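You operate a simulated robot arm through the tools that you are given. There is no shell and no other tool. Be economical: measure what you need, move in short steps, check, and stop when the job is done.

You run a simulated robot arm. Do the job below in one go: nothing can be reset, and whatever is moved stays where it is left.

Task
Lift the blue egg cup out, let the suds drain and rinse the sink.
Fine: cup into the dish rack, stopper on the steel counter; swing the spout to the middle; tap off. Set down upright: what you pick out.

Only the result counts: the job must be done as asked and must still hold three seconds after the hand-in. Knocking over, shifting, dropping, spilling or breaking anything else fails it. Lids that push on must go on centred and level and be pressed home; caps that screw on are set level and turned clockwise until they are tight.

Robot
A 6-joint arm with a two-finger parallel gripper, fixed in place. Base frame: the origin is at the foot of the arm, x ahead of it, y to its left, z up. Readings come in mm, degrees, newtons and seconds.
With the tool pointing down near the work surface it reaches from about 320 to 800 mm from the base axis. Its first joint turns from -166.0 to 166.0 degrees. Payload 3.91 kg.
The TCP is the grasp point between the finger pads, 30 mm short of the fingertips. In the tool frame z runs along the fingers and y along their closing line. Largest opening 110 mm; finger width 20, thickness 10; the body of the gripper, 48 by 112 mm, starts 55 mm behind the TCP.
Orientation is told as [roll, pitch, yaw] about the base's x, y, z axes, in that order, counted from this pose: with the fingers straight down and closing along the base's y, the tool's x points along the base's -x, its y along +y and its z along -z.

Tools
- The arm moves only by the tool arm_command. Its argument "increments" is one flat list of numbers, 7 for each row, row after row: the turn, a rotation vector about the tool's x, y, z in degrees, then the shift along the tool's x, y, z in mm, then the opening, from 0 (shut) to 1 (fully open). In form: [rx, ry, rz, tx, ty, tz, hand, rx, ry, rz, tx, ty, tz, hand, ...]. A call has 1 to 10 rows; each row is the pose to reach, as a shift and turn from the pose commanded when the call began, along the tool's axes at that moment. Rows are played at 5 a second. More than 50 mm and 8.6 degrees between two rows, or a gripper value outside its range, and nothing of the call is played. A pose out of reach is approached as far as the arm can. The call stops where the force on the tool passes 40 N (or 10 N more than at its start, if that is more) or the arm is blocked; 0.2 s more then pass. The fingers move at their own pace (about 45 mm/s each) and stop on an object; they squeeze with about 26 N. The grip force told is the motor's: it shows also when the fingers shut on nothing. Time passes only in rows, and 0.2 s behind the last, so rows that repeat a pose let the fingers close. It gives the time, the measured TCP pose, the force on the tool (base axes), the opening and the grip force at its end, in the units of the frame above (readings bear some noise), with the torque about the TCP (base axes, N m) and any sound that the robot's microphone picked up.
- Cameras (640 x 400 px; columns grow to the right, rows downward): "scene" is fixed at [404.8, 507.5, 1510.7]; the picture's right is [-0.92, 0.40, 0.00], its down [0.15, 0.35, -0.93] and it looks along [-0.37, -0.85, -0.38] (base axes); focal length 214 px, centre (320, 200). "wrist" rides on the gripper at [77, 7, -114] in the tool frame; the picture's right is [-0.09, 1.00, 0.00], its down [-0.80, -0.07, -0.59] and it looks along [-0.59, -0.05, 0.80] (tool axes); focal length 270 px, centre (320, 200).
- camera(camera): a new picture of that camera. No time passes.
- slide_trunk(by): slides the trunk up (or, below 0, down) by that many mm; the arm rides with it, the base frame stays. It gives what a move gives, with no picture.
- pixel_to_xyz(camera, pixels): for up to 12 pixels [column, row] of the newest picture of that camera ("zoom" is the newest enlarged one), the place [x, y, z] in the base frame of the surface seen there, good to about 3 mm, but the place of the scene camera against the robot may be out by one fixed shift of up to 18 mm in any direction. No time passes.
- inspect(camera, box): a new picture of the part [left, top, right, bottom] of that camera's present view, enlarged. No time passes.
- sign_off(): hands the job in; it is judged then, once.

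Go step by step. Measure first, check grasps and placings, and put right what went wrong. The budget is 80 turns and 54 pictures, counting those below and the enlarged ones. Unless the task says otherwise, let go and move clear before handing in.

The tools are called after ">>>" as a command line: name --argument value ..., lists and objects as JSON in quotes. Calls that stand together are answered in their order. arm_command: Moves the arm, as the interface text tells. Its arguments: {"type":"object","properties":{"increments":{"type":"array","items":{"type":"number"}}},"required":["increments"]} The other tools are called the same way: slide_trunk (by) slides the trunk up or down; camera (camera) takes a picture; pixel_to_xyz (camera, pixels) gives the place of the surface under pixels of a picture; inspect (camera, box) takes an enlarged picture of a part of a camera's view; sign_off () hands the job in.

At the start:

```text
time_s: 0.0
tcp_pos: [303.8, 319.9, 1327.3]
tcp_rot: [0.0, 0.1, 0.1]
wrist_force: [0.1, 0.3, -0.7]
torque: [0.03, -0.03, 0.04]
finger_gap: 110.1
grasp_force: 0.0
trunk travel left (down, up): [-575.0, 35.0]
```

scene: 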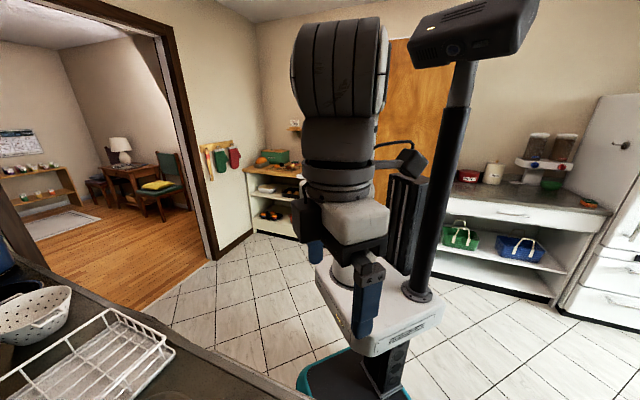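
wrist: 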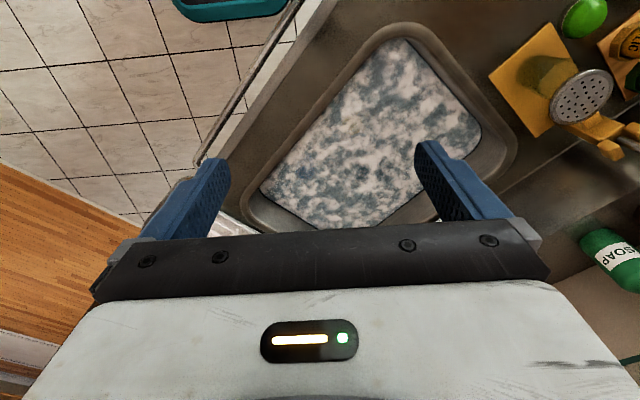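

The wrist picture shows the sudsy sink (around 370,130), a yellow faucet thing with a shower-like spout (580,95) and soap at (620,265). I'll measure these points and enlarge the view.

>>> inspect --camera "wrist" --box '[400, 0, 640, 150]'

>>> pixel_to_xyz --camera "wrist" --pixels '[[370, 130], [400, 40], [265, 190], [480, 130], [330, 225], [580, 95], [520, 90], [600, 130], [585, 20], [610, 260], [540, 190], [230, 228]]'

>>> inspect --camera "scene" --box '[0, 240, 256, 400]'

```text
2.67 times, centred on (520, 75) of wrist
```

zoom: 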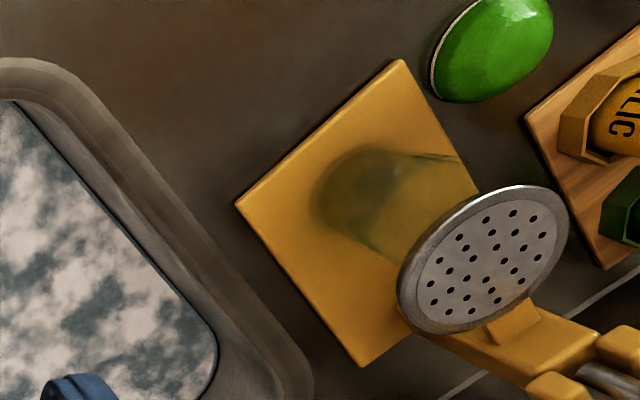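

```text
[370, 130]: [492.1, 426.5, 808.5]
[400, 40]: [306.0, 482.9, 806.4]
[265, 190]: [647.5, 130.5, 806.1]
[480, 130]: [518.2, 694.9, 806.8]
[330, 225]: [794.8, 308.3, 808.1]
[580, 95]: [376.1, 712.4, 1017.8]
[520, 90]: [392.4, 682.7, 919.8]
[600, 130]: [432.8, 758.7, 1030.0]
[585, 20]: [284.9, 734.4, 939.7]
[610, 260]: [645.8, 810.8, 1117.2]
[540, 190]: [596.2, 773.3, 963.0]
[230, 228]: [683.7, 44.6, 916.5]
```

```text
2.50 times, centred on (128, 320) of scene
```

zoom: 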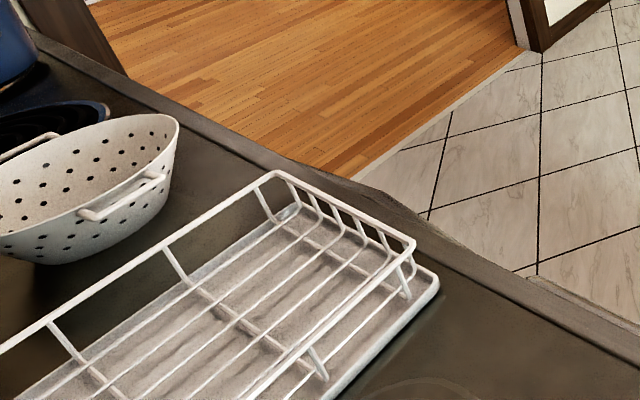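

The suds lie at z≈807, the counter at ≈918, and the sink is turned 45°; its tap end is off-view to the right. I'll turn the tool 48° left to look at the rest.

>>> arm_command --increments '[0, 0, -8, 0, 0, 0, 1, 0, 0, -16, 0, 0, 0, 1, 0, 0, -24, 0, 0, 0, 1, 0, 0, -32, 0, 0, 0, 1, 0, 0, -40, 0, 0, 0, 1, 0, 0, -48, 0, 0, 0, 1]'

>>> camera --camera "wrist"

```text
time_s: 1.4
tcp_pos: [304.0, 318.3, 1328.1]
tcp_rot: [0.1, 0.0, 48.1]
wrist_force: [0.0, -1.0, -1.3]
torque: [0.0, 0.01, 0.0]
finger_gap: 110.0
grasp_force: 0.1
trunk travel left (down, up): [-575.0, 35.0]
```

```text
49 pictures are left
```

wrist: 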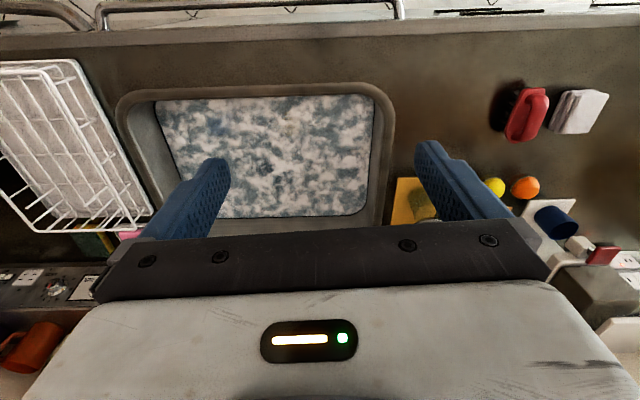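

The picture is upside down (far wall at the bottom), with the rack at left, the counter with sponge at right and the tap hidden behind the gripper body. I'll tilt the tool forward to see the tap.

>>> arm_command --increments '[0, -8, 0, 0, 0, 0, 1, 0, -16, 0, 0, 0, 0, 1, 0, -24, 0, 0, 0, 0, 1, 0, -32, 0, 0, 0, 0, 1]'

>>> camera --camera "wrist"

```text
time_s: 2.4
tcp_pos: [303.7, 317.6, 1327.8]
tcp_rot: [0.1, -32.1, 48.2]
wrist_force: [0.5, -0.2, -0.7]
torque: [0.04, 0.0, 0.0]
finger_gap: 110.2
grasp_force: 0.2
trunk travel left (down, up): [-575.0, 35.0]
```

```text
48 pictures are left
```

wrist: 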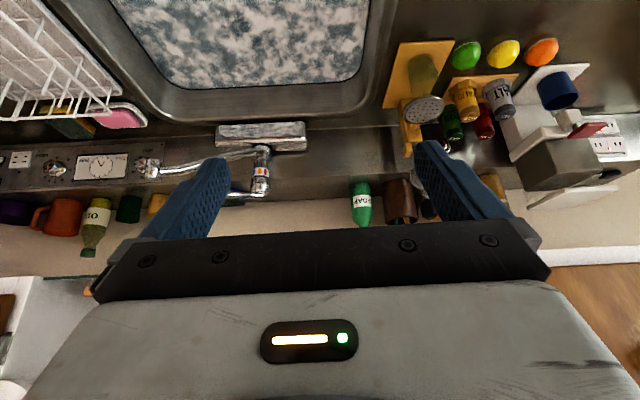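

Now the mixer shows at (260,140–195) with the spout apparently swung to the left (150,168). I'll enlarge it.

>>> inspect --camera "wrist" --box '[120, 80, 340, 218]'

>>> inspect --camera "wrist" --box '[0, 60, 240, 210]'

>>> pixel_to_xyz --camera "wrist" --pixels '[[262, 152], [260, 185], [180, 167], [150, 163], [235, 193], [225, 150], [260, 130], [300, 130], [220, 130], [270, 60], [420, 110], [270, 110]]'

```text
2.90 times, centred on (230, 149) of wrist
```

zoom: 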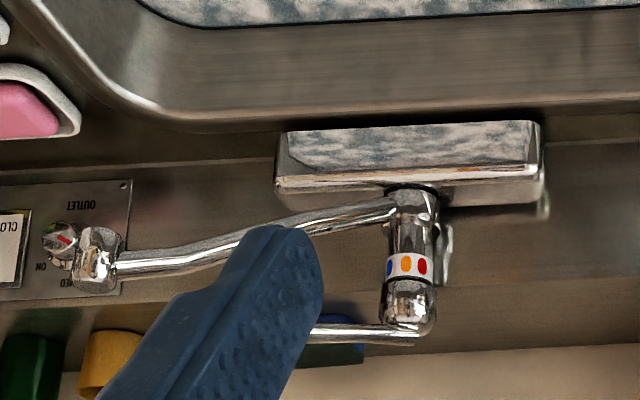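

```text
2.67 times, centred on (120, 135) of wrist
```

zoom: 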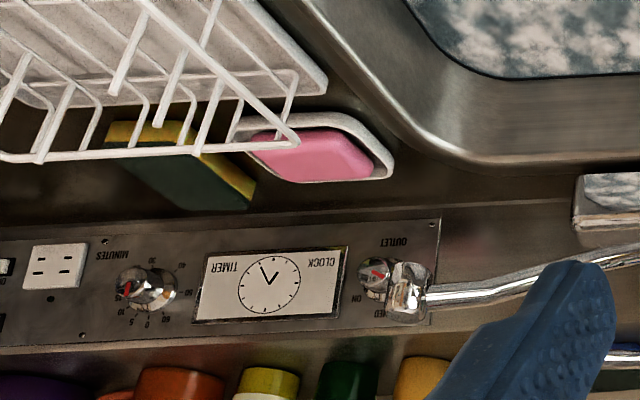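

```text
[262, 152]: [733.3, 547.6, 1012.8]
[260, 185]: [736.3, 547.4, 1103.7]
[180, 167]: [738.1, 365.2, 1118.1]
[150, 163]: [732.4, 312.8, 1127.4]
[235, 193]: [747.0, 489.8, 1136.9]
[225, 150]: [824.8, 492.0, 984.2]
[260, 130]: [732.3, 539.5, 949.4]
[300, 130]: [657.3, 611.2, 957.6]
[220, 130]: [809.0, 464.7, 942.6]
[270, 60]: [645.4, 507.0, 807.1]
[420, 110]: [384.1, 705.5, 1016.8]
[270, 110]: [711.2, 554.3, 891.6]
```

The spout runs from the column (733,547) to its end near (732,313,1127), with a lever rod on top partly hidden by the finger. I'll yaw right 16° for an unhidden view.

>>> arm_command --increments '[4.25, 0, 6.8, 0, 0, 0, 1, 8.5, 0, 13.6, 0, 0, 0, 1]'

>>> inspect --camera "wrist" --box '[180, 60, 440, 222]'

>>> camera --camera "wrist"

```text
time_s: 3.0
tcp_pos: [302.7, 319.6, 1328.8]
tcp_rot: [0.0, -32.0, 31.9]
wrist_force: [-0.8, -0.8, -0.3]
torque: [0.01, 0.0, 0.0]
finger_gap: 110.1
grasp_force: 0.0
trunk travel left (down, up): [-575.0, 35.0]
```

```text
2.46 times, centred on (310, 141) of wrist
```

zoom: 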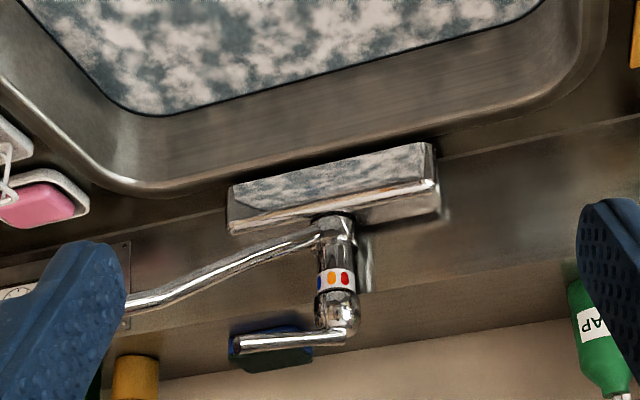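

```text
44 pictures are left
```

wrist: 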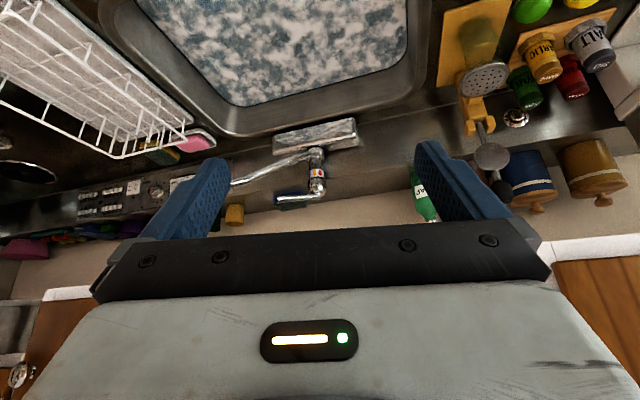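

The lever is the rod from (320,192) to (276,199); the spout leaves at (312,153). I'll measure lever, spout and the outlines.

>>> pixel_to_xyz --camera "zoom" --pixels '[[240, 343], [290, 339], [345, 318], [338, 340], [338, 278], [332, 250], [320, 235], [270, 252], [220, 279], [180, 295], [150, 303], [333, 215]]'

>>> inspect --camera "wrist" --box '[100, 0, 440, 140]'

```text
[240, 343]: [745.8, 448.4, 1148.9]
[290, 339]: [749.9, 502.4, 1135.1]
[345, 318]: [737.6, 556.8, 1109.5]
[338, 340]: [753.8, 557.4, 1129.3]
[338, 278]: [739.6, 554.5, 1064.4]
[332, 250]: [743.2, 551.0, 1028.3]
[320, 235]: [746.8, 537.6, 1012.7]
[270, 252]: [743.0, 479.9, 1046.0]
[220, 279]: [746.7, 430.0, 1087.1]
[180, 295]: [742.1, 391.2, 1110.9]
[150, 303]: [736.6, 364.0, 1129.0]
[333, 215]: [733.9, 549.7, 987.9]
```

```text
1.88 times, centred on (270, 70) of wrist
```

zoom: 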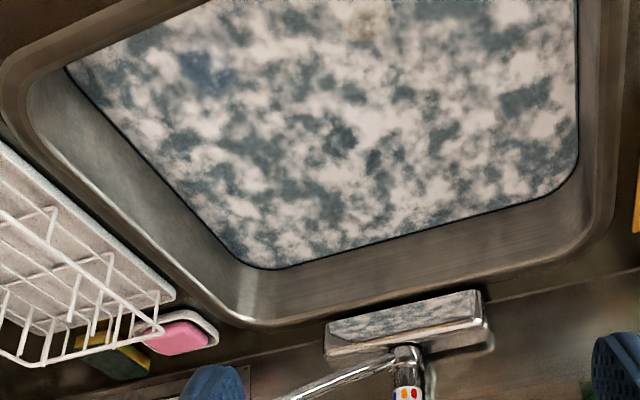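

In the suds I notice a bluish patch at zoom (205,68) and a brownish one at (370,20). Measure these, and then look from overhead.

>>> pixel_to_xyz --camera "zoom" --pixels '[[200, 68], [370, 20], [70, 68], [280, 268], [578, 165], [15, 85], [240, 320], [600, 215], [175, 330], [165, 295], [150, 330], [110, 20]]'

>>> arm_command --increments '[0, 8, 0, 0, 0, 0, 1, 0, 16, 0, 0, 0, 0, 1, 0, 24, 0, 0, 0, 0, 1, 0, 32, 0, 0, 0, 0, 1, 0, 40, 0, 0, 0, 0, 1]'

>>> camera --camera "wrist"

```text
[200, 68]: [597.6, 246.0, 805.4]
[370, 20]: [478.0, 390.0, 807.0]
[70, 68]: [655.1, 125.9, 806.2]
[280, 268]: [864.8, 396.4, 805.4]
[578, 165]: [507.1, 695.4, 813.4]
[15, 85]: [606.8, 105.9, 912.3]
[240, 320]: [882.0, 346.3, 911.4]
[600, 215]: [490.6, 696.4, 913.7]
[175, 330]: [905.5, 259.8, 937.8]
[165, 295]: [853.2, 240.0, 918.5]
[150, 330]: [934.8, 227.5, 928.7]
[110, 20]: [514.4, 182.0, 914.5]
```

```text
time_s: 4.2
tcp_pos: [304.5, 319.4, 1327.1]
tcp_rot: [0.0, 8.2, 32.0]
wrist_force: [0.5, -0.1, 0.3]
torque: [-0.01, -0.01, 0.02]
finger_gap: 110.1
grasp_force: 0.0
trunk travel left (down, up): [-575.0, 35.0]
```

```text
42 pictures are left
```

wrist: 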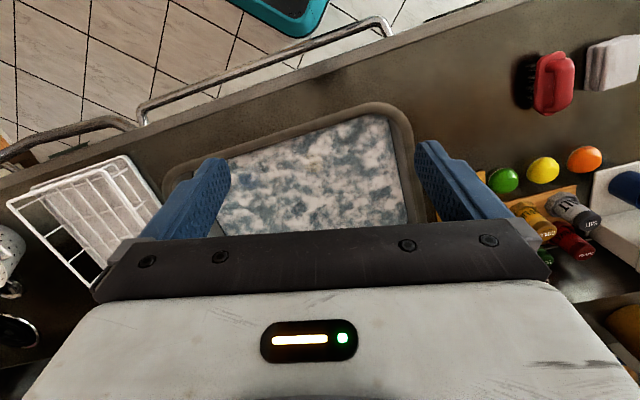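

The sink is partly hidden by the gripper body; I'll tilt forward to about −14° and enlarge the suds.

>>> arm_command --increments '[0, -8, 0, 0, 0, 0, 1, 0, -16, 0, 0, 0, 0, 1, 0, -22, 0, 0, 0, 0, 1]'

>>> inspect --camera "wrist" --box '[150, 30, 440, 211]'

```text
time_s: 5.0
tcp_pos: [302.9, 318.0, 1328.6]
tcp_rot: [0.0, -14.1, 31.9]
wrist_force: [-0.2, -0.4, -0.2]
torque: [-0.02, 0.03, 0.0]
finger_gap: 110.0
grasp_force: 0.1
trunk travel left (down, up): [-575.0, 35.0]
```

```text
2.21 times, centred on (295, 120) of wrist
```

zoom: 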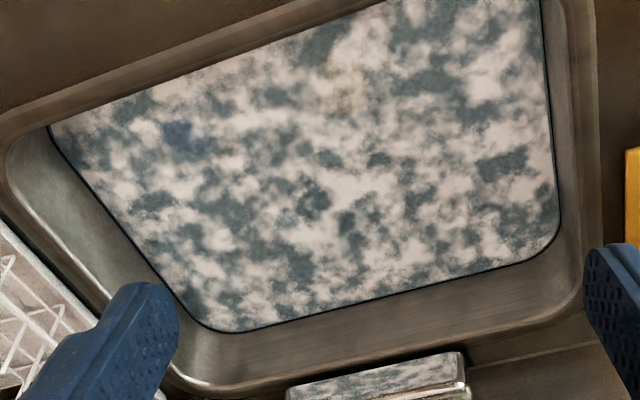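

A blue tint at zoom (185,135) should be the cup, and a yellowish one at (340,90) something else (stopper?). I'll get surface points, level the tool and come closer over the suds.

>>> pixel_to_xyz --camera "zoom" --pixels '[[185, 135], [340, 90], [50, 128], [215, 330], [555, 235], [545, 0], [465, 390], [290, 385]]'

>>> arm_command --increments '[0, 7, 0, 0, 0, 0, 1, 0, 14.1, 0, 0, 0, 0, 1]'

```text
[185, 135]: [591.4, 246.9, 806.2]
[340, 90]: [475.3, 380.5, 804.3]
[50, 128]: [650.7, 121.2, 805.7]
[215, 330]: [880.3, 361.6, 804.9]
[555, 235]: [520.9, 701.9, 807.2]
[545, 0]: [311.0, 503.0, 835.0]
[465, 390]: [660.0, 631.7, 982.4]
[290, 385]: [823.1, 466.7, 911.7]
```

```text
time_s: 5.6
tcp_pos: [303.1, 319.1, 1326.7]
tcp_rot: [-0.1, 0.1, 32.1]
wrist_force: [-0.1, 0.5, -0.1]
torque: [0.03, 0.01, 0.03]
finger_gap: 110.2
grasp_force: 0.1
trunk travel left (down, up): [-575.0, 35.0]
```

Sink corners at suds level: A(651,121), B(880,362), C(521,702), D(306,490), turned about 46°. I'll lower the trunk, then move over toward the blue tint.

>>> slide_trunk --by -260

>>> arm_command --increments '[0, 0, -4, -32, -32, 0, 1, 0, 0, -7, -64, -63, 0, 1, 0, 0, -10, -96, -95, 0, 1, 0, 0, -14, -128, -126, 0, 1, 0, 0, -14, -158, -157, 0, 1]'

>>> camera --camera "wrist"

```text
time_s: 8.3
tcp_pos: [303.2, 317.9, 1067.2]
tcp_rot: [0.0, 0.1, 32.0]
wrist_force: [-1.3, -0.4, 0.3]
torque: [0.01, 0.02, 0.0]
finger_gap: 110.0
grasp_force: 0.1
trunk travel left (down, up): [-315.0, 295.0]
```

```text
time_s: 9.5
tcp_pos: [519.7, 270.7, 1064.3]
tcp_rot: [0.1, 0.1, 46.0]
wrist_force: [-0.1, 0.1, -0.1]
torque: [0.01, -0.02, -0.01]
finger_gap: 110.1
grasp_force: 0.1
trunk travel left (down, up): [-315.0, 295.0]
```

```text
40 pictures are left
```

wrist: 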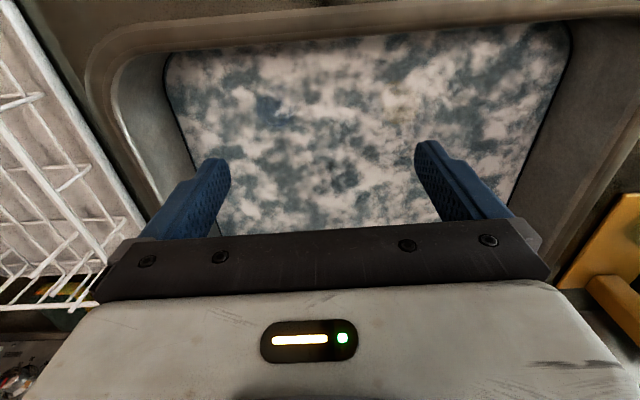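

The blue tint is now at (270,108) and the yellow at (398,108). Enlarge and measure, to triangulate depth against the earlier view.

>>> inspect --camera "wrist" --box '[220, 50, 440, 188]'

>>> pixel_to_xyz --camera "wrist" --pixels '[[270, 108], [398, 108], [343, 172], [343, 210], [430, 130], [240, 110]]'

```text
2.90 times, centred on (330, 119) of wrist
```

zoom: 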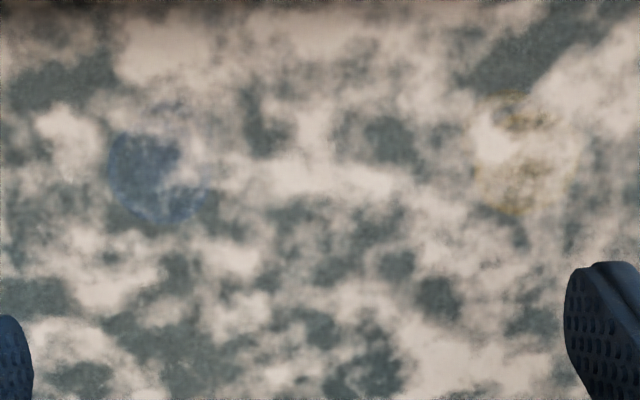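

```text
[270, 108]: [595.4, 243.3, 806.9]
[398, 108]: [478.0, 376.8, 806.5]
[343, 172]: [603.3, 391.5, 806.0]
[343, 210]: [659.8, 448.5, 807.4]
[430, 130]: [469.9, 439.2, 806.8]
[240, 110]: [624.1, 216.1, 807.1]
```

Two cup-like shapes show through: blue at zoom (158,178) and yellow at (525,150), both apparently upright just below the suds. I'll go closer above the blue one to refine.

>>> arm_command --increments '[0, 0, 0, -10, -20, 36, 1, 0, 0, 0, -20, -40, 72, 1, 0, 0, 0, -30, -60, 108, 1, 0, 0, 0, -40, -79, 144, 1]'

>>> inspect --camera "wrist" --box '[180, 20, 460, 195]'

```text
time_s: 10.5
tcp_pos: [604.1, 243.8, 921.3]
tcp_rot: [-0.1, 0.2, 46.0]
wrist_force: [-0.2, -0.6, 1.0]
torque: [-0.02, 0.03, -0.02]
finger_gap: 109.7
grasp_force: 0.1
trunk travel left (down, up): [-315.0, 295.0]
```

```text
2.29 times, centred on (320, 108) of wrist
```

zoom: 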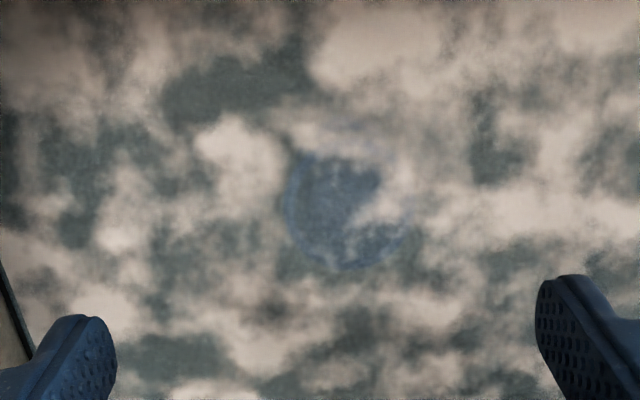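

The rim of the blue cup is an ellipse centred about zoom (350,208), spanning 288–410. I'll read its surface points.

>>> pixel_to_xyz --camera "zoom" --pixels '[[350, 208], [288, 208], [411, 208], [350, 268], [350, 150]]'

```text
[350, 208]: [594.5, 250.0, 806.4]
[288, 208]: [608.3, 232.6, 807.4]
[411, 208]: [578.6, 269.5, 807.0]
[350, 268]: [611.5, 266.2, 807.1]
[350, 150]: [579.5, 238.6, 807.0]
```

Views agree that the blue rim lies near the suds surface (~z 800), centre (594,249), about 47 mm wide. I'll descend around it with the hand partly open.

>>> arm_command --increments '[0, 0, 0, 3, 11, 45, 0.85, 0, 0, 0, 3, 11, 90, 0.85, 0, 0, 0, 3, 11, 120, 0.85, 0, 0, 0, 3, 11, 137, 0.85]'

>>> camera --camera "wrist"

```text
time_s: 11.4
tcp_pos: [595.9, 250.7, 803.1]
tcp_rot: [-0.4, -0.7, 46.0]
wrist_force: [-5.0, -1.0, 17.9]
torque: [-1.12, 0.55, -0.3]
finger_gap: 93.5
grasp_force: 0.0
trunk travel left (down, up): [-315.0, 295.0]
stopped in row 4: the force on the tool passed its limit at 59 N (the readings are from after the stop); the commanded pose is now the measured one
```

```text
37 pictures are left
```

wrist: 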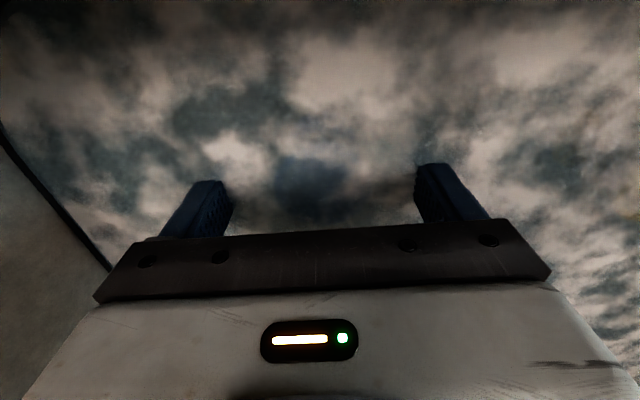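

It stopped at TCP z 803 and the torque points to contact ~65 mm toward the front: the wrist camera hit the counter edge. I'll rise, and turn the tool 180° so that the camera side faces the sink's inside.

>>> arm_command --increments '[0, 0, 0, 0, 0, -45, 0.85, 0, 0, 0, 0, 0, -90, 0.85, 0, 0, 0, 0, 0, -135, 0.85, 0, 0, 0, 0, 0, -180, 0.85, 0, 0, 8.5, 0, 0, -180, 1, 0, 0, 17, 0, 0, -180, 1, 0, 0, 25.5, 0, 0, -180, 1, 0, 0, 34, 0, 0, -180, 1, 0, 0, 42.5, 0, 0, -180, 1, 0, 0, 51, 0, 0, -180, 1]'

>>> arm_command --increments '[0, 0, 8.5, 0, 0, 0, 1, 0, 0, 17, 0, 0, 0, 1, 0, 0, 25.5, 0, 0, 0, 1, 0, 0, 34, 0, 0, 0, 1, 0, 0, 42.5, 0, 0, 0, 1, 0, 0, 51, 0, 0, 0, 1, 0, 0, 59.5, 0, 0, 0, 1, 0, 0, 68, 0, 0, 0, 1, 0, 0, 76.5, 0, 0, 0, 1]'

>>> arm_command --increments '[0, 0, 8.5, 0, 0, 0, 1, 0, 0, 17, 0, 0, 0, 1, 0, 0, 25.5, 0, 0, 0, 1, 0, 0, 34, 0, 0, 0, 1, 0, 0, 42.5, 0, 0, 0, 1, 0, 0, 51, 0, 0, 0, 1]'

>>> camera --camera "wrist"

```text
time_s: 13.6
tcp_pos: [596.4, 250.7, 981.6]
tcp_rot: [0.3, -0.7, -5.0]
wrist_force: [-0.2, -0.4, 0.0]
torque: [0.02, 0.0, -0.02]
finger_gap: 110.2
grasp_force: 0.0
trunk travel left (down, up): [-315.0, 295.0]
```

```text
time_s: 15.6
tcp_pos: [595.4, 249.4, 980.7]
tcp_rot: [0.6, 0.1, -81.7]
wrist_force: [0.4, -1.0, 0.0]
torque: [0.01, 0.01, 0.0]
finger_gap: 109.9
grasp_force: 0.0
trunk travel left (down, up): [-315.0, 295.0]
```

```text
time_s: 17.0
tcp_pos: [595.9, 250.2, 979.6]
tcp_rot: [0.4, 0.5, -132.5]
wrist_force: [-0.6, 0.8, -1.0]
torque: [-0.01, 0.01, -0.03]
finger_gap: 109.9
grasp_force: 0.1
trunk travel left (down, up): [-315.0, 295.0]
```

```text
36 pictures are left
```

wrist: 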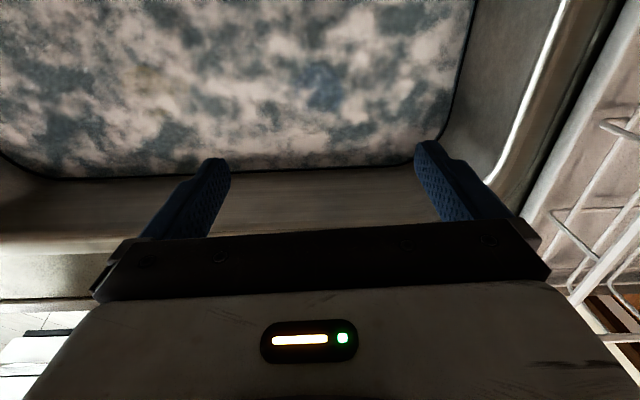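

The view now comes from the far side: blue at (320,88), yellow at (148,80). I'll enlarge and measure from this opposite direction to fix depth.

>>> inspect --camera "wrist" --box '[90, 20, 410, 220]'

>>> pixel_to_xyz --camera "wrist" --pixels '[[320, 88], [148, 80], [330, 175], [330, 200], [330, 225], [270, 172]]'

```text
2.00 times, centred on (250, 120) of wrist
```

zoom: 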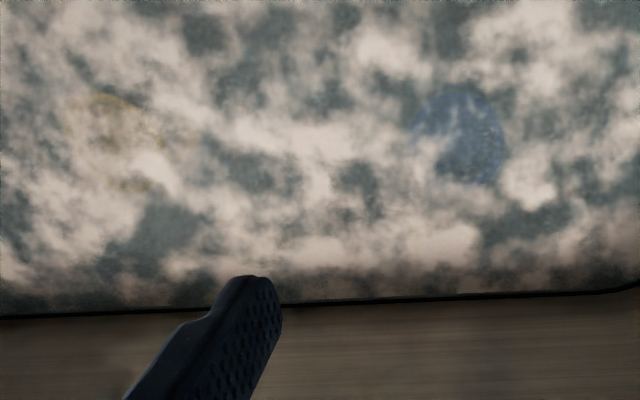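

```text
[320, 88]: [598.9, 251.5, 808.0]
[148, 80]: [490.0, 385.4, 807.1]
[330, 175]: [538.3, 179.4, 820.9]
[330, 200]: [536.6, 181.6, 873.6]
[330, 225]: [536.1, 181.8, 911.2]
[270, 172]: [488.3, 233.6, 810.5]
```

Front wall is vertical at (537,181); the blue rim centre is again ≈(598,251) near the surface. I'll descend here, with the camera now over the water.

>>> arm_command --increments '[0, 0, 0, 0, 0, 48, 1, 0, 0, 0, 0, 0, 96, 0.85, 0, 0, 0, 0, 0, 144, 0.85, 0, 0, 0, 0, 0, 170, 0.85, 0, 0, 0, 0, 0, 185, 0.85, 0, 0, 0, 0, 0, 192, 0.85, 0, 0, 0, 0, 0, 200, 0.85]'

>>> camera --camera "wrist"

```text
time_s: 18.6
tcp_pos: [596.7, 251.1, 780.1]
tcp_rot: [0.3, 0.5, -132.4]
wrist_force: [-0.3, 0.0, 0.8]
torque: [0.01, -0.04, -0.01]
finger_gap: 93.5
grasp_force: 0.1
trunk travel left (down, up): [-315.0, 295.0]
```

```text
34 pictures are left
```

wrist: 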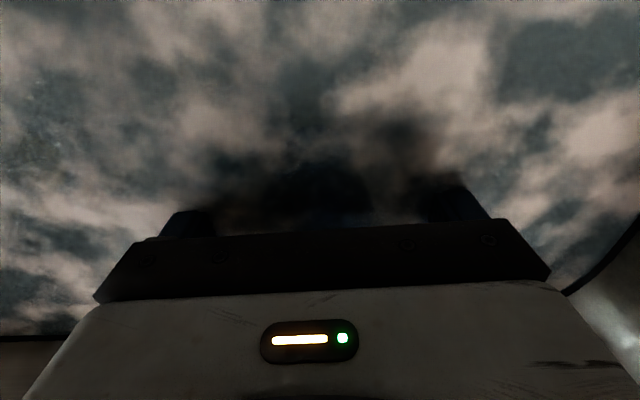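

No contact at TCP z 780. Now close on the cup.

>>> arm_command --increments '[0, 0, 0, 0, 0, 0, 0.5, 0, 0, 0, 0, 0, 0, 0.3, 0, 0, 0, 0, 0, 0, 0.2, 0, 0, 0, 0, 0, 0, 0.2, 0, 0, 0, 0, 0, 0, 0.2]'

```text
time_s: 19.8
tcp_pos: [597.9, 250.4, 780.1]
tcp_rot: [0.4, 0.4, -132.5]
wrist_force: [0.2, 0.6, 0.1]
torque: [0.0, -0.06, -0.01]
finger_gap: 48.8
grasp_force: 26.3
trunk travel left (down, up): [-315.0, 295.0]
```

Gripped something 48.8 mm wide, matching the cup. Lift straight up.

>>> arm_command --increments '[0, 0, 0, 0, 0, -20, 0.2, 0, 0, 0, 0, 0, -50, 0.2, 0, 0, 0, 0, 0, -85, 0.2, 0, 0, 0, 0, 0, -125, 0.2, 0, 0, 0, 0, 0, -165, 0.2, 0, 0, 0, 0, 0, -205, 0.2, 0, 0, 0, 0, 0, -245, 0.2, 0, 0, 0, 0, 0, -280, 0.2]'

>>> camera --camera "wrist"

>>> camera --camera "scene"

```text
time_s: 21.6
tcp_pos: [594.5, 249.4, 1061.0]
tcp_rot: [0.4, 0.5, -132.4]
wrist_force: [0.8, -0.6, -0.3]
torque: [-0.03, -0.01, 0.01]
finger_gap: 21.9
grasp_force: 0.1
trunk travel left (down, up): [-315.0, 295.0]
```

```text
33 pictures are left
```

wrist: 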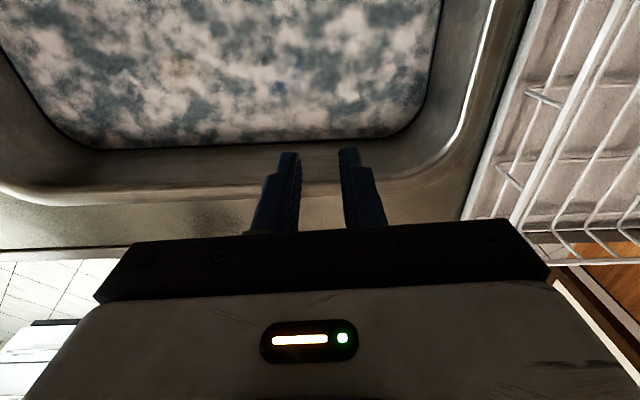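

```text
32 pictures are left
```

scene: 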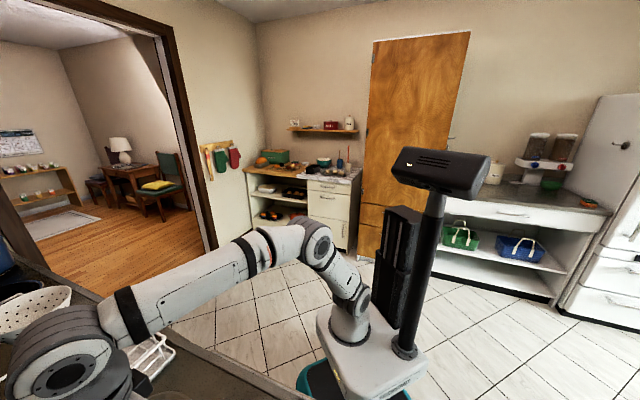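

The gap went to 21.9 mm: the cup slipped out. Blue tint now near (278,88); inspect it.

>>> inspect --camera "wrist" --box '[150, 20, 390, 170]'

>>> pixel_to_xyz --camera "zoom" --pixels '[[340, 180], [90, 120], [335, 150]]'

```text
2.67 times, centred on (270, 95) of wrist
```

zoom: 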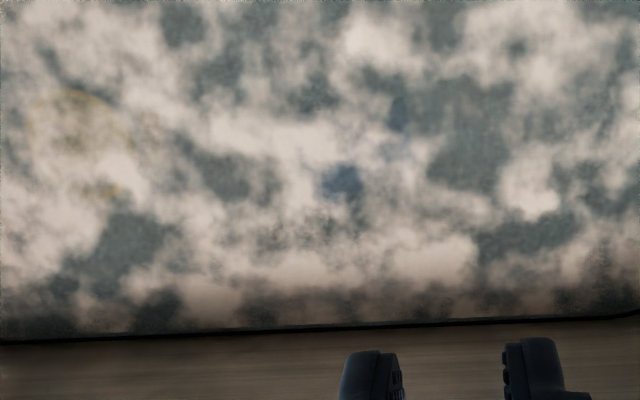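

```text
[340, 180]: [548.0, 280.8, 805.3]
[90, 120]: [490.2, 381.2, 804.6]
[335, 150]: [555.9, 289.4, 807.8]
```

The cup has tipped over deeper in the suds (blue bits at zoom (340,180), (400,115)). Draining first will reveal it, so I'll look closely at the sink middle for the stopper.

>>> arm_command --increments '[0, 0, 0, 28, -30, 25, 0.5, 0, 0, 0, 56, -60, 50, 0.5, 0, 0, 0, 84, -90, 75, 0.5, 0, 0, 0, 111, -118, 100, 0.5]'

>>> camera --camera "wrist"

```text
time_s: 22.6
tcp_pos: [582.1, 412.2, 960.1]
tcp_rot: [0.3, 0.5, -132.4]
wrist_force: [-0.4, -0.2, 0.6]
torque: [0.01, -0.02, -0.01]
finger_gap: 54.9
grasp_force: 0.0
trunk travel left (down, up): [-315.0, 295.0]
```

```text
30 pictures are left
```

wrist: 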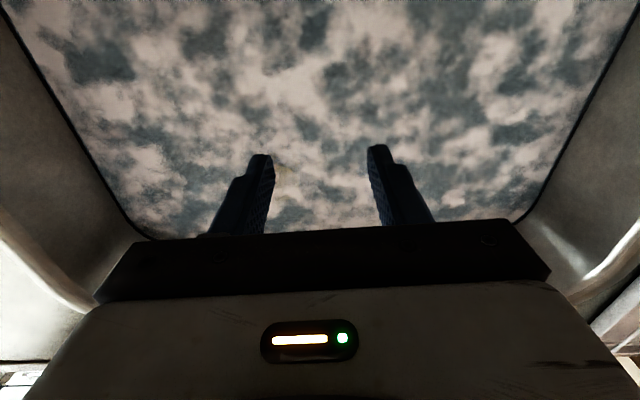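

>>> inspect --camera "wrist" --box '[50, 0, 330, 175]'

>>> inspect --camera "wrist" --box '[310, 0, 590, 175]'

```text
2.29 times, centred on (190, 88) of wrist
```

zoom: 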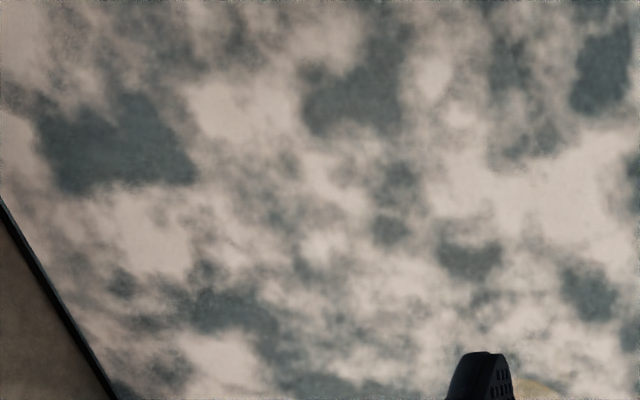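

```text
2.29 times, centred on (450, 88) of wrist
```

zoom: 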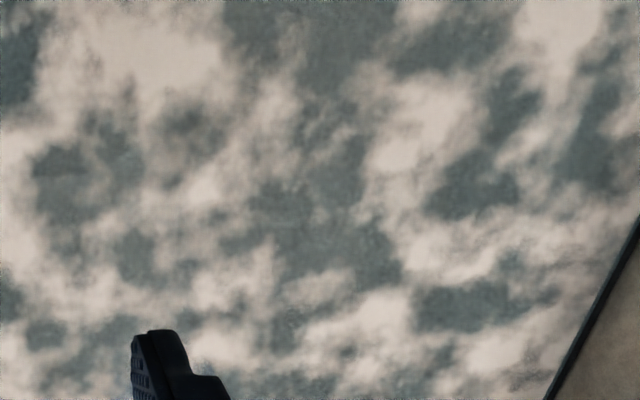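

No stopper is visible; it must be deep in the middle. I'll feel for it: open fingers, descend at the sink centre to the floor with small steps.

>>> arm_command --increments '[0, 0, 0, 0, 0, 45, 0.8, 0, 0, 0, 0, 0, 90, 0.8, 0, 0, 0, 0, 0, 135, 0.8, 0, 0, 0, 0, 0, 165, 0.8, 0, 0, 0, 0, 0, 180, 0.8, 0, 0, 0, 0, 0, 190, 0.8, 0, 0, 0, 0, 0, 197, 0.8, 0, 0, 0, 0, 0, 204, 0.8, 0, 0, 0, 0, 0, 211, 0.8, 0, 0, 0, 0, 0, 218, 0.8]'

```text
time_s: 24.2
tcp_pos: [585.7, 412.1, 775.3]
tcp_rot: [0.4, 1.2, -132.4]
wrist_force: [-11.4, -11.8, 20.1]
torque: [0.19, 1.21, 0.83]
finger_gap: 88.4
grasp_force: 0.1
trunk travel left (down, up): [-315.0, 295.0]
stopped in row 7: the force on the tool passed its limit at 46 N (the readings are from after the stop); the commanded pose is now the measured one
```

Contact on one finger at about (543,439), tip z≈745, with a sideways push toward the robot – an object there, a bit farther back. I'll lift, centre over (560,455) and feel again.

>>> arm_command --increments '[0, 0, 0, 0, 0, -30, 1, 0, 0, 0, 8, -25, -35, 1, 0, 0, 0, 14, -48, -35, 1, 0, 0, 0, 14, -48, -20, 1, 0, 0, 0, 14, -48, -10, 1, 0, 0, 0, 14, -48, -4, 1, 0, 0, 0, 14, -48, 2, 1, 0, 0, 0, 14, -48, 8, 1, 0, 0, 0, 14, -48, 14, 1, 0, 0, 0, 14, -48, 20, 1]'

```text
time_s: 26.0
tcp_pos: [568.9, 447.4, 776.1]
tcp_rot: [-0.1, 2.0, -131.7]
wrist_force: [-9.6, -7.7, 17.1]
torque: [-1.02, -0.41, -0.81]
finger_gap: 109.0
grasp_force: 0.1
out of reach, approached as far as the arm can: row 3, 4, 5, 6, 7, 8, 9
trunk travel left (down, up): [-315.0, 295.0]
stopped in row 9: the force on the tool passed its limit at 45 N (the readings are from after the stop); the commanded pose is now the measured one
```

The other finger touched this time at the same tip height (746), so this is the sink floor at z≈745. I'll lift 4 mm and close to see whether anything stands between the fingers.

>>> arm_command --increments '[0, 0, 0, 0, 0, -5, 1, 0, 0, 0, 0, 0, -5, 0.7, 0, 0, 0, 0, 0, -5, 0.5, 0, 0, 0, 0, 0, -5, 0.3, 0, 0, 0, 0, 0, -5, 0.1, 0, 0, 0, 0, 0, -5, 0, 0, 0, 0, 0, 0, -5, 0, 0, 0, 0, 0, 0, -5, 0, 0, 0, 0, 0, 0, -5, 0]'

```text
time_s: 28.0
tcp_pos: [570.3, 448.0, 776.0]
tcp_rot: [-0.1, 1.7, -131.5]
wrist_force: [0.3, -0.2, 0.1]
torque: [0.0, 0.01, 0.0]
finger_gap: 0.0
grasp_force: 26.1
trunk travel left (down, up): [-315.0, 295.0]
```

Nothing was caught along that line. The reach limit also appeared, so I'll check the arm's shoulder height in the last scene picture to choose a better trunk height.

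>>> pixel_to_xyz --camera "scene" --pixels '[[350, 325], [352, 290], [318, 240], [340, 365], [70, 370], [200, 285]]'

>>> arm_command --increments '[0, 0, 0, 0, 0, -45, 0, 0, 0, 0, 0, 0, -90, 0, 0, 0, 0, 0, 0, -135, 0.1, 0, 0, 0, 0, 0, -180, 0.1, 0, 0, 0, 0, 0, -225, 0.1]'

```text
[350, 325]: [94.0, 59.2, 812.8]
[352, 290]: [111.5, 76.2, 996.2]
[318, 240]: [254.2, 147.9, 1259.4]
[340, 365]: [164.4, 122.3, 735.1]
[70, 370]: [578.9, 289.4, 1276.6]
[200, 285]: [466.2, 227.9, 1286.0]
```

```text
time_s: 29.2
tcp_pos: [565.2, 440.0, 1002.4]
tcp_rot: [-0.2, 1.7, -131.4]
wrist_force: [0.1, -0.2, -1.1]
torque: [0.01, 0.01, 0.0]
finger_gap: 11.1
grasp_force: 0.1
trunk travel left (down, up): [-315.0, 295.0]
```

The reach message was a wrist-turn limit, so I'll turn to yaw −90°, level the tool, and centre over (582,411) to try closing at the exact middle.

>>> arm_command --increments '[0, -0.8, -8, -2, 6, 0, 0.4, -0.1, -1.7, -16, -4, 12, 0, 0.6, -0.2, -1.7, -24, -6, 18, 0, 0.7, -0.2, -1.7, -32, -8, 24, 0, 0.8, -0.2, -1.7, -40, -10.5, 32, 0, 0.8, -0.2, -1.7, -41.4, -10.5, 32, 0, 0.8]'

>>> arm_command --increments '[0, 0, 0, 0, 0, 45, 0.8, 0, 0, 0, 0, 0, 90, 0.8, 0, 0, 0, 0, 0, 135, 0.8, 0, 0, 0, 0, 0, 180, 0.8, 0, 0, 0, 0, 0, 215, 0.8, 0, 0, 0, 0, 0, 223, 0.8, 0, 0, 0, 0, 0, 223, 0.4, 0, 0, 0, 0, 0, 223, 0, 0, 0, 0, 0, 0, 223, 0, 0, 0, 0, 0, 0, 223, 0]'

```text
time_s: 30.6
tcp_pos: [582.9, 413.1, 1000.6]
tcp_rot: [0.6, -0.2, -90.0]
wrist_force: [-0.2, -0.1, -0.7]
torque: [0.02, 0.04, -0.03]
finger_gap: 88.2
grasp_force: 0.1
trunk travel left (down, up): [-315.0, 295.0]
```

```text
time_s: 32.8
tcp_pos: [585.9, 411.9, 777.8]
tcp_rot: [0.6, -0.2, -90.2]
wrist_force: [0.1, 0.2, -0.9]
torque: [-0.03, -0.02, 0.02]
finger_gap: 0.2
grasp_force: 0.1
trunk travel left (down, up): [-315.0, 295.0]
```

Nothing there either. I'll rake the floor in strips with the fingers nearly closed, tips 3 mm above the floor, watching for a force stop.

>>> arm_command --increments '[0, 0, 0, 26, 0, -1, 0.14, 0, 0, 0, 52, 0, -1, 0.14, 0, 0, 0, 78, 0, -1, 0.14, 0, 0, 0, 104, 0, -1, 0.14, 0, 0, 0, 104, 35, -1, 0.14, 0, 0, 0, 78, 35, -1, 0.14, 0, 0, 0, 52, 35, -1, 0.14, 0, 0, 0, 26, 35, -1, 0.14, 0, 0, 0, 0, 35, -1, 0.14, 0, 0, 0, -26, 35, -1, 0.14]'

```text
time_s: 34.7
tcp_pos: [619.6, 448.8, 788.3]
tcp_rot: [1.4, 0.7, -89.8]
wrist_force: [-1.7, 6.2, 11.0]
torque: [-0.11, -0.26, 0.1]
finger_gap: 14.7
grasp_force: 0.0
trunk travel left (down, up): [-315.0, 295.0]
stopped in row 9: the force on the tool passed its limit at 44 N (the readings are from after the stop); the commanded pose is now the measured one
```

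The rake was stopped moving toward −y and rode up 10 mm at (620,449): an object stands around (622,432). I'll lift, straddle it and close.

>>> arm_command --increments '[0, 0, 0, 0, 0, -35, 0.3, 0.7, -0.7, 0, -10, 3, -45, 0.8, 0.7, -0.7, 0, -19, 5, -45, 0.9, 0.7, -0.7, 0, -19, 5, -45, 0.9, 0.7, -0.7, 0, -19, 5, -25, 0.9, 0.7, -0.7, 0, -19, 5, -10, 0.9, 0.7, -0.7, 0, -19, 5, 0, 0.9, 0.7, -0.7, 0, -19, 5, 5, 0.9, 0.7, -0.7, 0, -19, 5, 9, 0.9]'

>>> arm_command --increments '[0, 0, 0, 0, 0, 0, 0.6, 0, 0, 0, 0, 0, 0, 0.4, 0, 0, 0, 0, 0, 0, 0.2, 0, 0, 0, 0, 0, 0, 0, 0, 0, 0, 0, 0, 0, 0, 0, 0, 0, 0, 0, 0, 0, 0, 0, 0, 0, 0, 0, 0]'

```text
time_s: 36.7
tcp_pos: [625.7, 425.6, 777.5]
tcp_rot: [0.3, -0.1, -90.0]
wrist_force: [0.1, 0.5, 0.4]
torque: [0.01, 0.01, -0.03]
finger_gap: 98.9
grasp_force: 0.1
trunk travel left (down, up): [-315.0, 295.0]
```

```text
time_s: 38.3
tcp_pos: [626.3, 426.3, 776.3]
tcp_rot: [0.4, -0.1, -89.9]
wrist_force: [0.5, 0.6, 0.4]
torque: [0.01, 0.03, 0.0]
finger_gap: 0.4
grasp_force: 25.5
trunk travel left (down, up): [-315.0, 295.0]
```

Closed on nothing, so the object must be slightly further: contact geometry hints at (643,405). I'll straddle that spot.

>>> arm_command --increments '[0, 0, 0, 0, 0, -40, 0.3, 0, 0, 0, -11, 9, -40, 0.7, 0, 0, 0, -22, 18, -40, 0.9, 0, 0, 0, -22, 18, -40, 0.9, 0, 0, 0, -22, 18, -20, 0.9, 0, 0, 0, -22, 18, -10, 0.9, 0, 0, 0, -22, 18, -4, 0.9, 0, 0, 0, -22, 18, 0, 0.9]'

>>> arm_command --increments '[0, 0, 0, 0, 0, 0, 0.6, 0, 0, 0, 0, 0, 0, 0.4, 0, 0, 0, 0, 0, 0, 0.2, 0, 0, 0, 0, 0, 0, 0, 0, 0, 0, 0, 0, 0, 0, 0, 0, 0, 0, 0, 0, 0, 0, 0, 0, 0, 0, 0, 0]'

```text
time_s: 40.1
tcp_pos: [642.1, 404.2, 776.8]
tcp_rot: [0.5, -0.1, -89.9]
wrist_force: [-0.2, -0.7, 0.5]
torque: [-0.01, 0.01, 0.0]
finger_gap: 99.1
grasp_force: 0.0
trunk travel left (down, up): [-315.0, 295.0]
```

```text
time_s: 41.7
tcp_pos: [643.9, 404.7, 778.0]
tcp_rot: [0.4, -0.3, -89.9]
wrist_force: [0.9, -0.5, -0.1]
torque: [-0.01, -0.03, 0.01]
finger_gap: 0.0
grasp_force: 25.9
trunk travel left (down, up): [-315.0, 295.0]
```

Still nothing at 747 mm height, so the object may be low. I'll poke with closed fingers at (620,437) to read its height.

>>> arm_command --increments '[0, 0, 0, 0, 0, -25, 0, 0, 0, 0, 16, -12, -25, 0, 0, 0, 0, 32, -24, -25, 0, 0, 0, 0, 32, -24, -25, 0, 0, 0, 0, 32, -24, -15, 0, 0, 0, 0, 32, -24, -8, 0, 0, 0, 0, 32, -24, -3, 0, 0, 0, 0, 32, -24, 1, 0, 0, 0, 0, 32, -24, 5, 0, 0, 0, 0, 32, -24, 9, 0]'

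```text
time_s: 43.9
tcp_pos: [619.2, 436.5, 772.8]
tcp_rot: [0.7, 0.0, -89.9]
wrist_force: [2.1, -0.2, 28.4]
torque: [-0.09, 0.1, 0.1]
finger_gap: 0.0
grasp_force: 25.9
trunk travel left (down, up): [-315.0, 295.0]
```

Floor there (tip 743). What I hit earlier may be loose and have rolled; lift and look at the whole sink again.

>>> arm_command --increments '[0, 0, 0, 0, 0, -45, 0.1, 0, 0, 0, 0, 0, -90, 0.1, 0, 0, 0, 0, 0, -135, 0.1, 0, 0, 0, 0, 0, -180, 0.1, 0, 0, 0, 0, 0, -225, 0.1]'

>>> camera --camera "wrist"

>>> inspect --camera "wrist" --box '[160, 0, 480, 200]'

```text
time_s: 45.1
tcp_pos: [617.0, 437.8, 991.6]
tcp_rot: [0.4, -0.3, -89.9]
wrist_force: [0.8, 0.1, 0.0]
torque: [0.0, -0.02, -0.03]
finger_gap: 10.9
grasp_force: 0.1
trunk travel left (down, up): [-315.0, 295.0]
```

```text
27 pictures are left
```

wrist: 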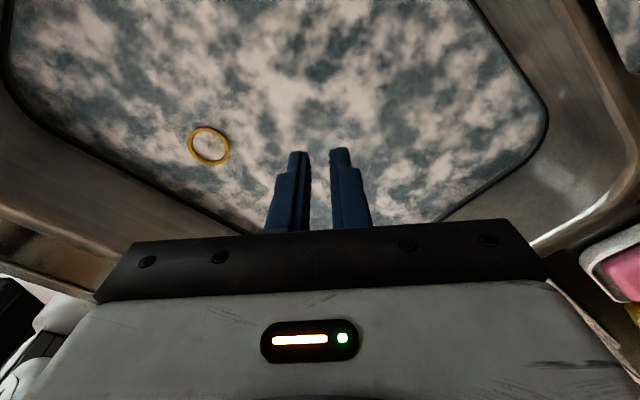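

```text
2.00 times, centred on (320, 100) of wrist
```

zoom: 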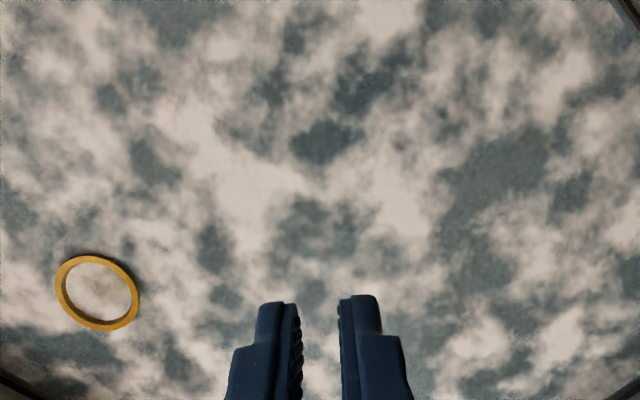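

The yellow cup's rim (zoom (97,292)) now stands clear of the suds: the level has dropped – perhaps the rake loosened the stopper. Measure the level.

>>> pixel_to_xyz --camera "zoom" --pixels '[[97, 257], [135, 300], [97, 325], [60, 285], [97, 292], [200, 200], [330, 140], [500, 150], [300, 240]]'

>>> arm_command --increments '[0, 0, 0, 0, 0, 0, 0.1, 0, 0, 0, 0, 0, 0, 0.1, 0, 0, 0, 0, 0, 0, 0.1, 0, 0, 0, 0, 0, 0, 0.1, 0, 0, 0, 0, 0, 0, 0.1, 0, 0, 0, 0, 0, 0, 0.1, 0, 0, 0, 0, 0, 0, 0.1, 0, 0, 0, 0, 0, 0, 0.1, 0, 0, 0, 0, 0, 0, 0.1, 0, 0, 0, 0, 0, 0, 0.1]'

>>> inspect --camera "wrist" --box '[0, 0, 560, 350]'

>>> pixel_to_xyz --camera "zoom" --pixels '[[320, 60], [400, 140], [230, 100]]'

```text
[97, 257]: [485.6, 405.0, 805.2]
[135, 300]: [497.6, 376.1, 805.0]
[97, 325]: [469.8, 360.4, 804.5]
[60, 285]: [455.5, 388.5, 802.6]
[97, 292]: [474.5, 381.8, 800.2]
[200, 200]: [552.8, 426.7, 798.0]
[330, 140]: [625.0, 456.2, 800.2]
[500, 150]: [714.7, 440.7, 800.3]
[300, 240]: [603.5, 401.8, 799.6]
```

```text
time_s: 47.3
tcp_pos: [616.7, 437.5, 993.0]
tcp_rot: [0.4, -0.2, -89.9]
wrist_force: [0.1, 0.5, 0.7]
torque: [0.03, -0.01, -0.04]
finger_gap: 11.1
grasp_force: 0.0
trunk travel left (down, up): [-315.0, 295.0]
```

```text
1.14 times, centred on (280, 175) of wrist
```

zoom: 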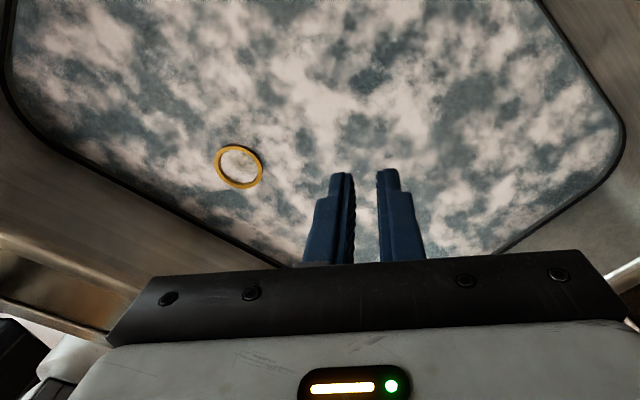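

```text
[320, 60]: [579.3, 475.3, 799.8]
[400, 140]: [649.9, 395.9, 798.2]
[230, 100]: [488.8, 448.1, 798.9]
```

The level is ≈799 (was 807), so it seems to be draining slowly. Let me wait a few seconds and measure the rate.

>>> arm_command --increments '[0, 0, 0, 0, 0, 0, 0.1, 0, 0, 0, 0, 0, 0, 0.1, 0, 0, 0, 0, 0, 0, 0.1, 0, 0, 0, 0, 0, 0, 0.1, 0, 0, 0, 0, 0, 0, 0.1, 0, 0, 0, 0, 0, 0, 0.1, 0, 0, 0, 0, 0, 0, 0.1, 0, 0, 0, 0, 0, 0, 0.1, 0, 0, 0, 0, 0, 0, 0.1, 0, 0, 0, 0, 0, 0, 0.1]'

>>> arm_command --increments '[0, 0, 0, 0, 0, 0, 0.1, 0, 0, 0, 0, 0, 0, 0.1, 0, 0, 0, 0, 0, 0, 0.1, 0, 0, 0, 0, 0, 0, 0.1, 0, 0, 0, 0, 0, 0, 0.1, 0, 0, 0, 0, 0, 0, 0.1, 0, 0, 0, 0, 0, 0, 0.1, 0, 0, 0, 0, 0, 0, 0.1, 0, 0, 0, 0, 0, 0, 0.1, 0, 0, 0, 0, 0, 0, 0.1]'

>>> arm_command --increments '[0, 0, 0, 0, 0, 0, 0.1, 0, 0, 0, 0, 0, 0, 0.1, 0, 0, 0, 0, 0, 0, 0.1, 0, 0, 0, 0, 0, 0, 0.1, 0, 0, 0, 0, 0, 0, 0.1, 0, 0, 0, 0, 0, 0, 0.1, 0, 0, 0, 0, 0, 0, 0.1, 0, 0, 0, 0, 0, 0, 0.1, 0, 0, 0, 0, 0, 0, 0.1, 0, 0, 0, 0, 0, 0, 0.1]'

>>> inspect --camera "wrist" --box '[0, 0, 560, 350]'

>>> pixel_to_xyz --camera "zoom" --pixels '[[320, 60], [400, 140], [230, 100], [450, 120], [300, 130], [350, 100]]'

```text
time_s: 49.5
tcp_pos: [618.2, 437.9, 993.9]
tcp_rot: [0.5, -0.2, -89.9]
wrist_force: [-0.2, 0.2, 0.2]
torque: [0.02, 0.0, 0.0]
finger_gap: 11.0
grasp_force: 0.0
trunk travel left (down, up): [-315.0, 295.0]
```

```text
time_s: 51.7
tcp_pos: [617.5, 437.5, 993.7]
tcp_rot: [0.6, -0.2, -89.9]
wrist_force: [0.2, 0.8, -0.2]
torque: [-0.02, 0.01, -0.01]
finger_gap: 10.9
grasp_force: 0.0
trunk travel left (down, up): [-315.0, 295.0]
```

```text
time_s: 53.9
tcp_pos: [616.6, 438.0, 993.3]
tcp_rot: [0.4, -0.2, -89.9]
wrist_force: [-0.4, -0.4, 0.1]
torque: [0.0, -0.02, 0.02]
finger_gap: 11.0
grasp_force: 0.0
trunk travel left (down, up): [-315.0, 295.0]
```

```text
1.14 times, centred on (280, 175) of wrist
```

zoom: 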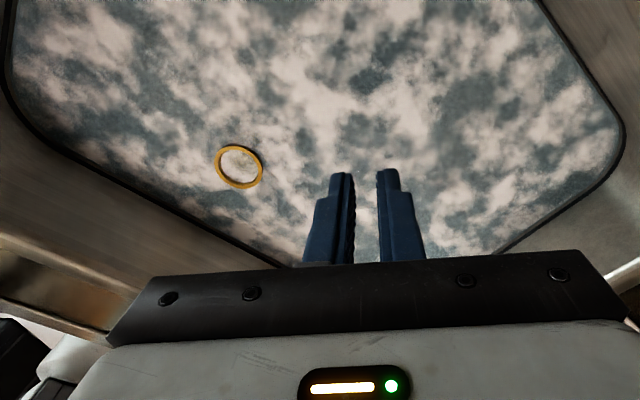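

```text
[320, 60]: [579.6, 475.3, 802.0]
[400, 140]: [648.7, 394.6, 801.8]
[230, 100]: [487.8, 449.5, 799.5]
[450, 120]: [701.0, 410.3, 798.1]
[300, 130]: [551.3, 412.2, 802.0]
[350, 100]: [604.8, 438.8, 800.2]
```

The level holds at 800, so it drained a little and stopped. I'll look over the front-right part for the blue cup now that the level is lower.

>>> arm_command --increments '[0, 0, 0, -45, -4, -10, 0.1, 0, 0, 0, -90, -8, -20, 0.1, 0, 0, 0, -128, -10, -20, 0.1]'

>>> inspect --camera "wrist" --box '[120, 0, 520, 250]'

```text
time_s: 54.7
tcp_pos: [608.9, 309.0, 1012.5]
tcp_rot: [0.4, -0.2, -89.9]
wrist_force: [-0.4, 0.0, 1.3]
torque: [-0.01, -0.01, 0.0]
finger_gap: 11.3
grasp_force: 0.1
trunk travel left (down, up): [-315.0, 295.0]
```

```text
1.60 times, centred on (320, 125) of wrist
```

zoom: 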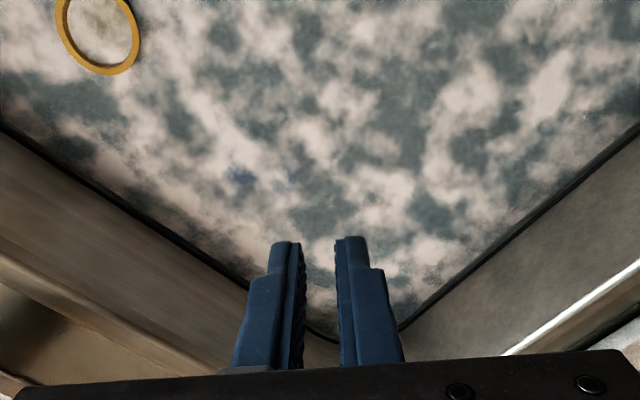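

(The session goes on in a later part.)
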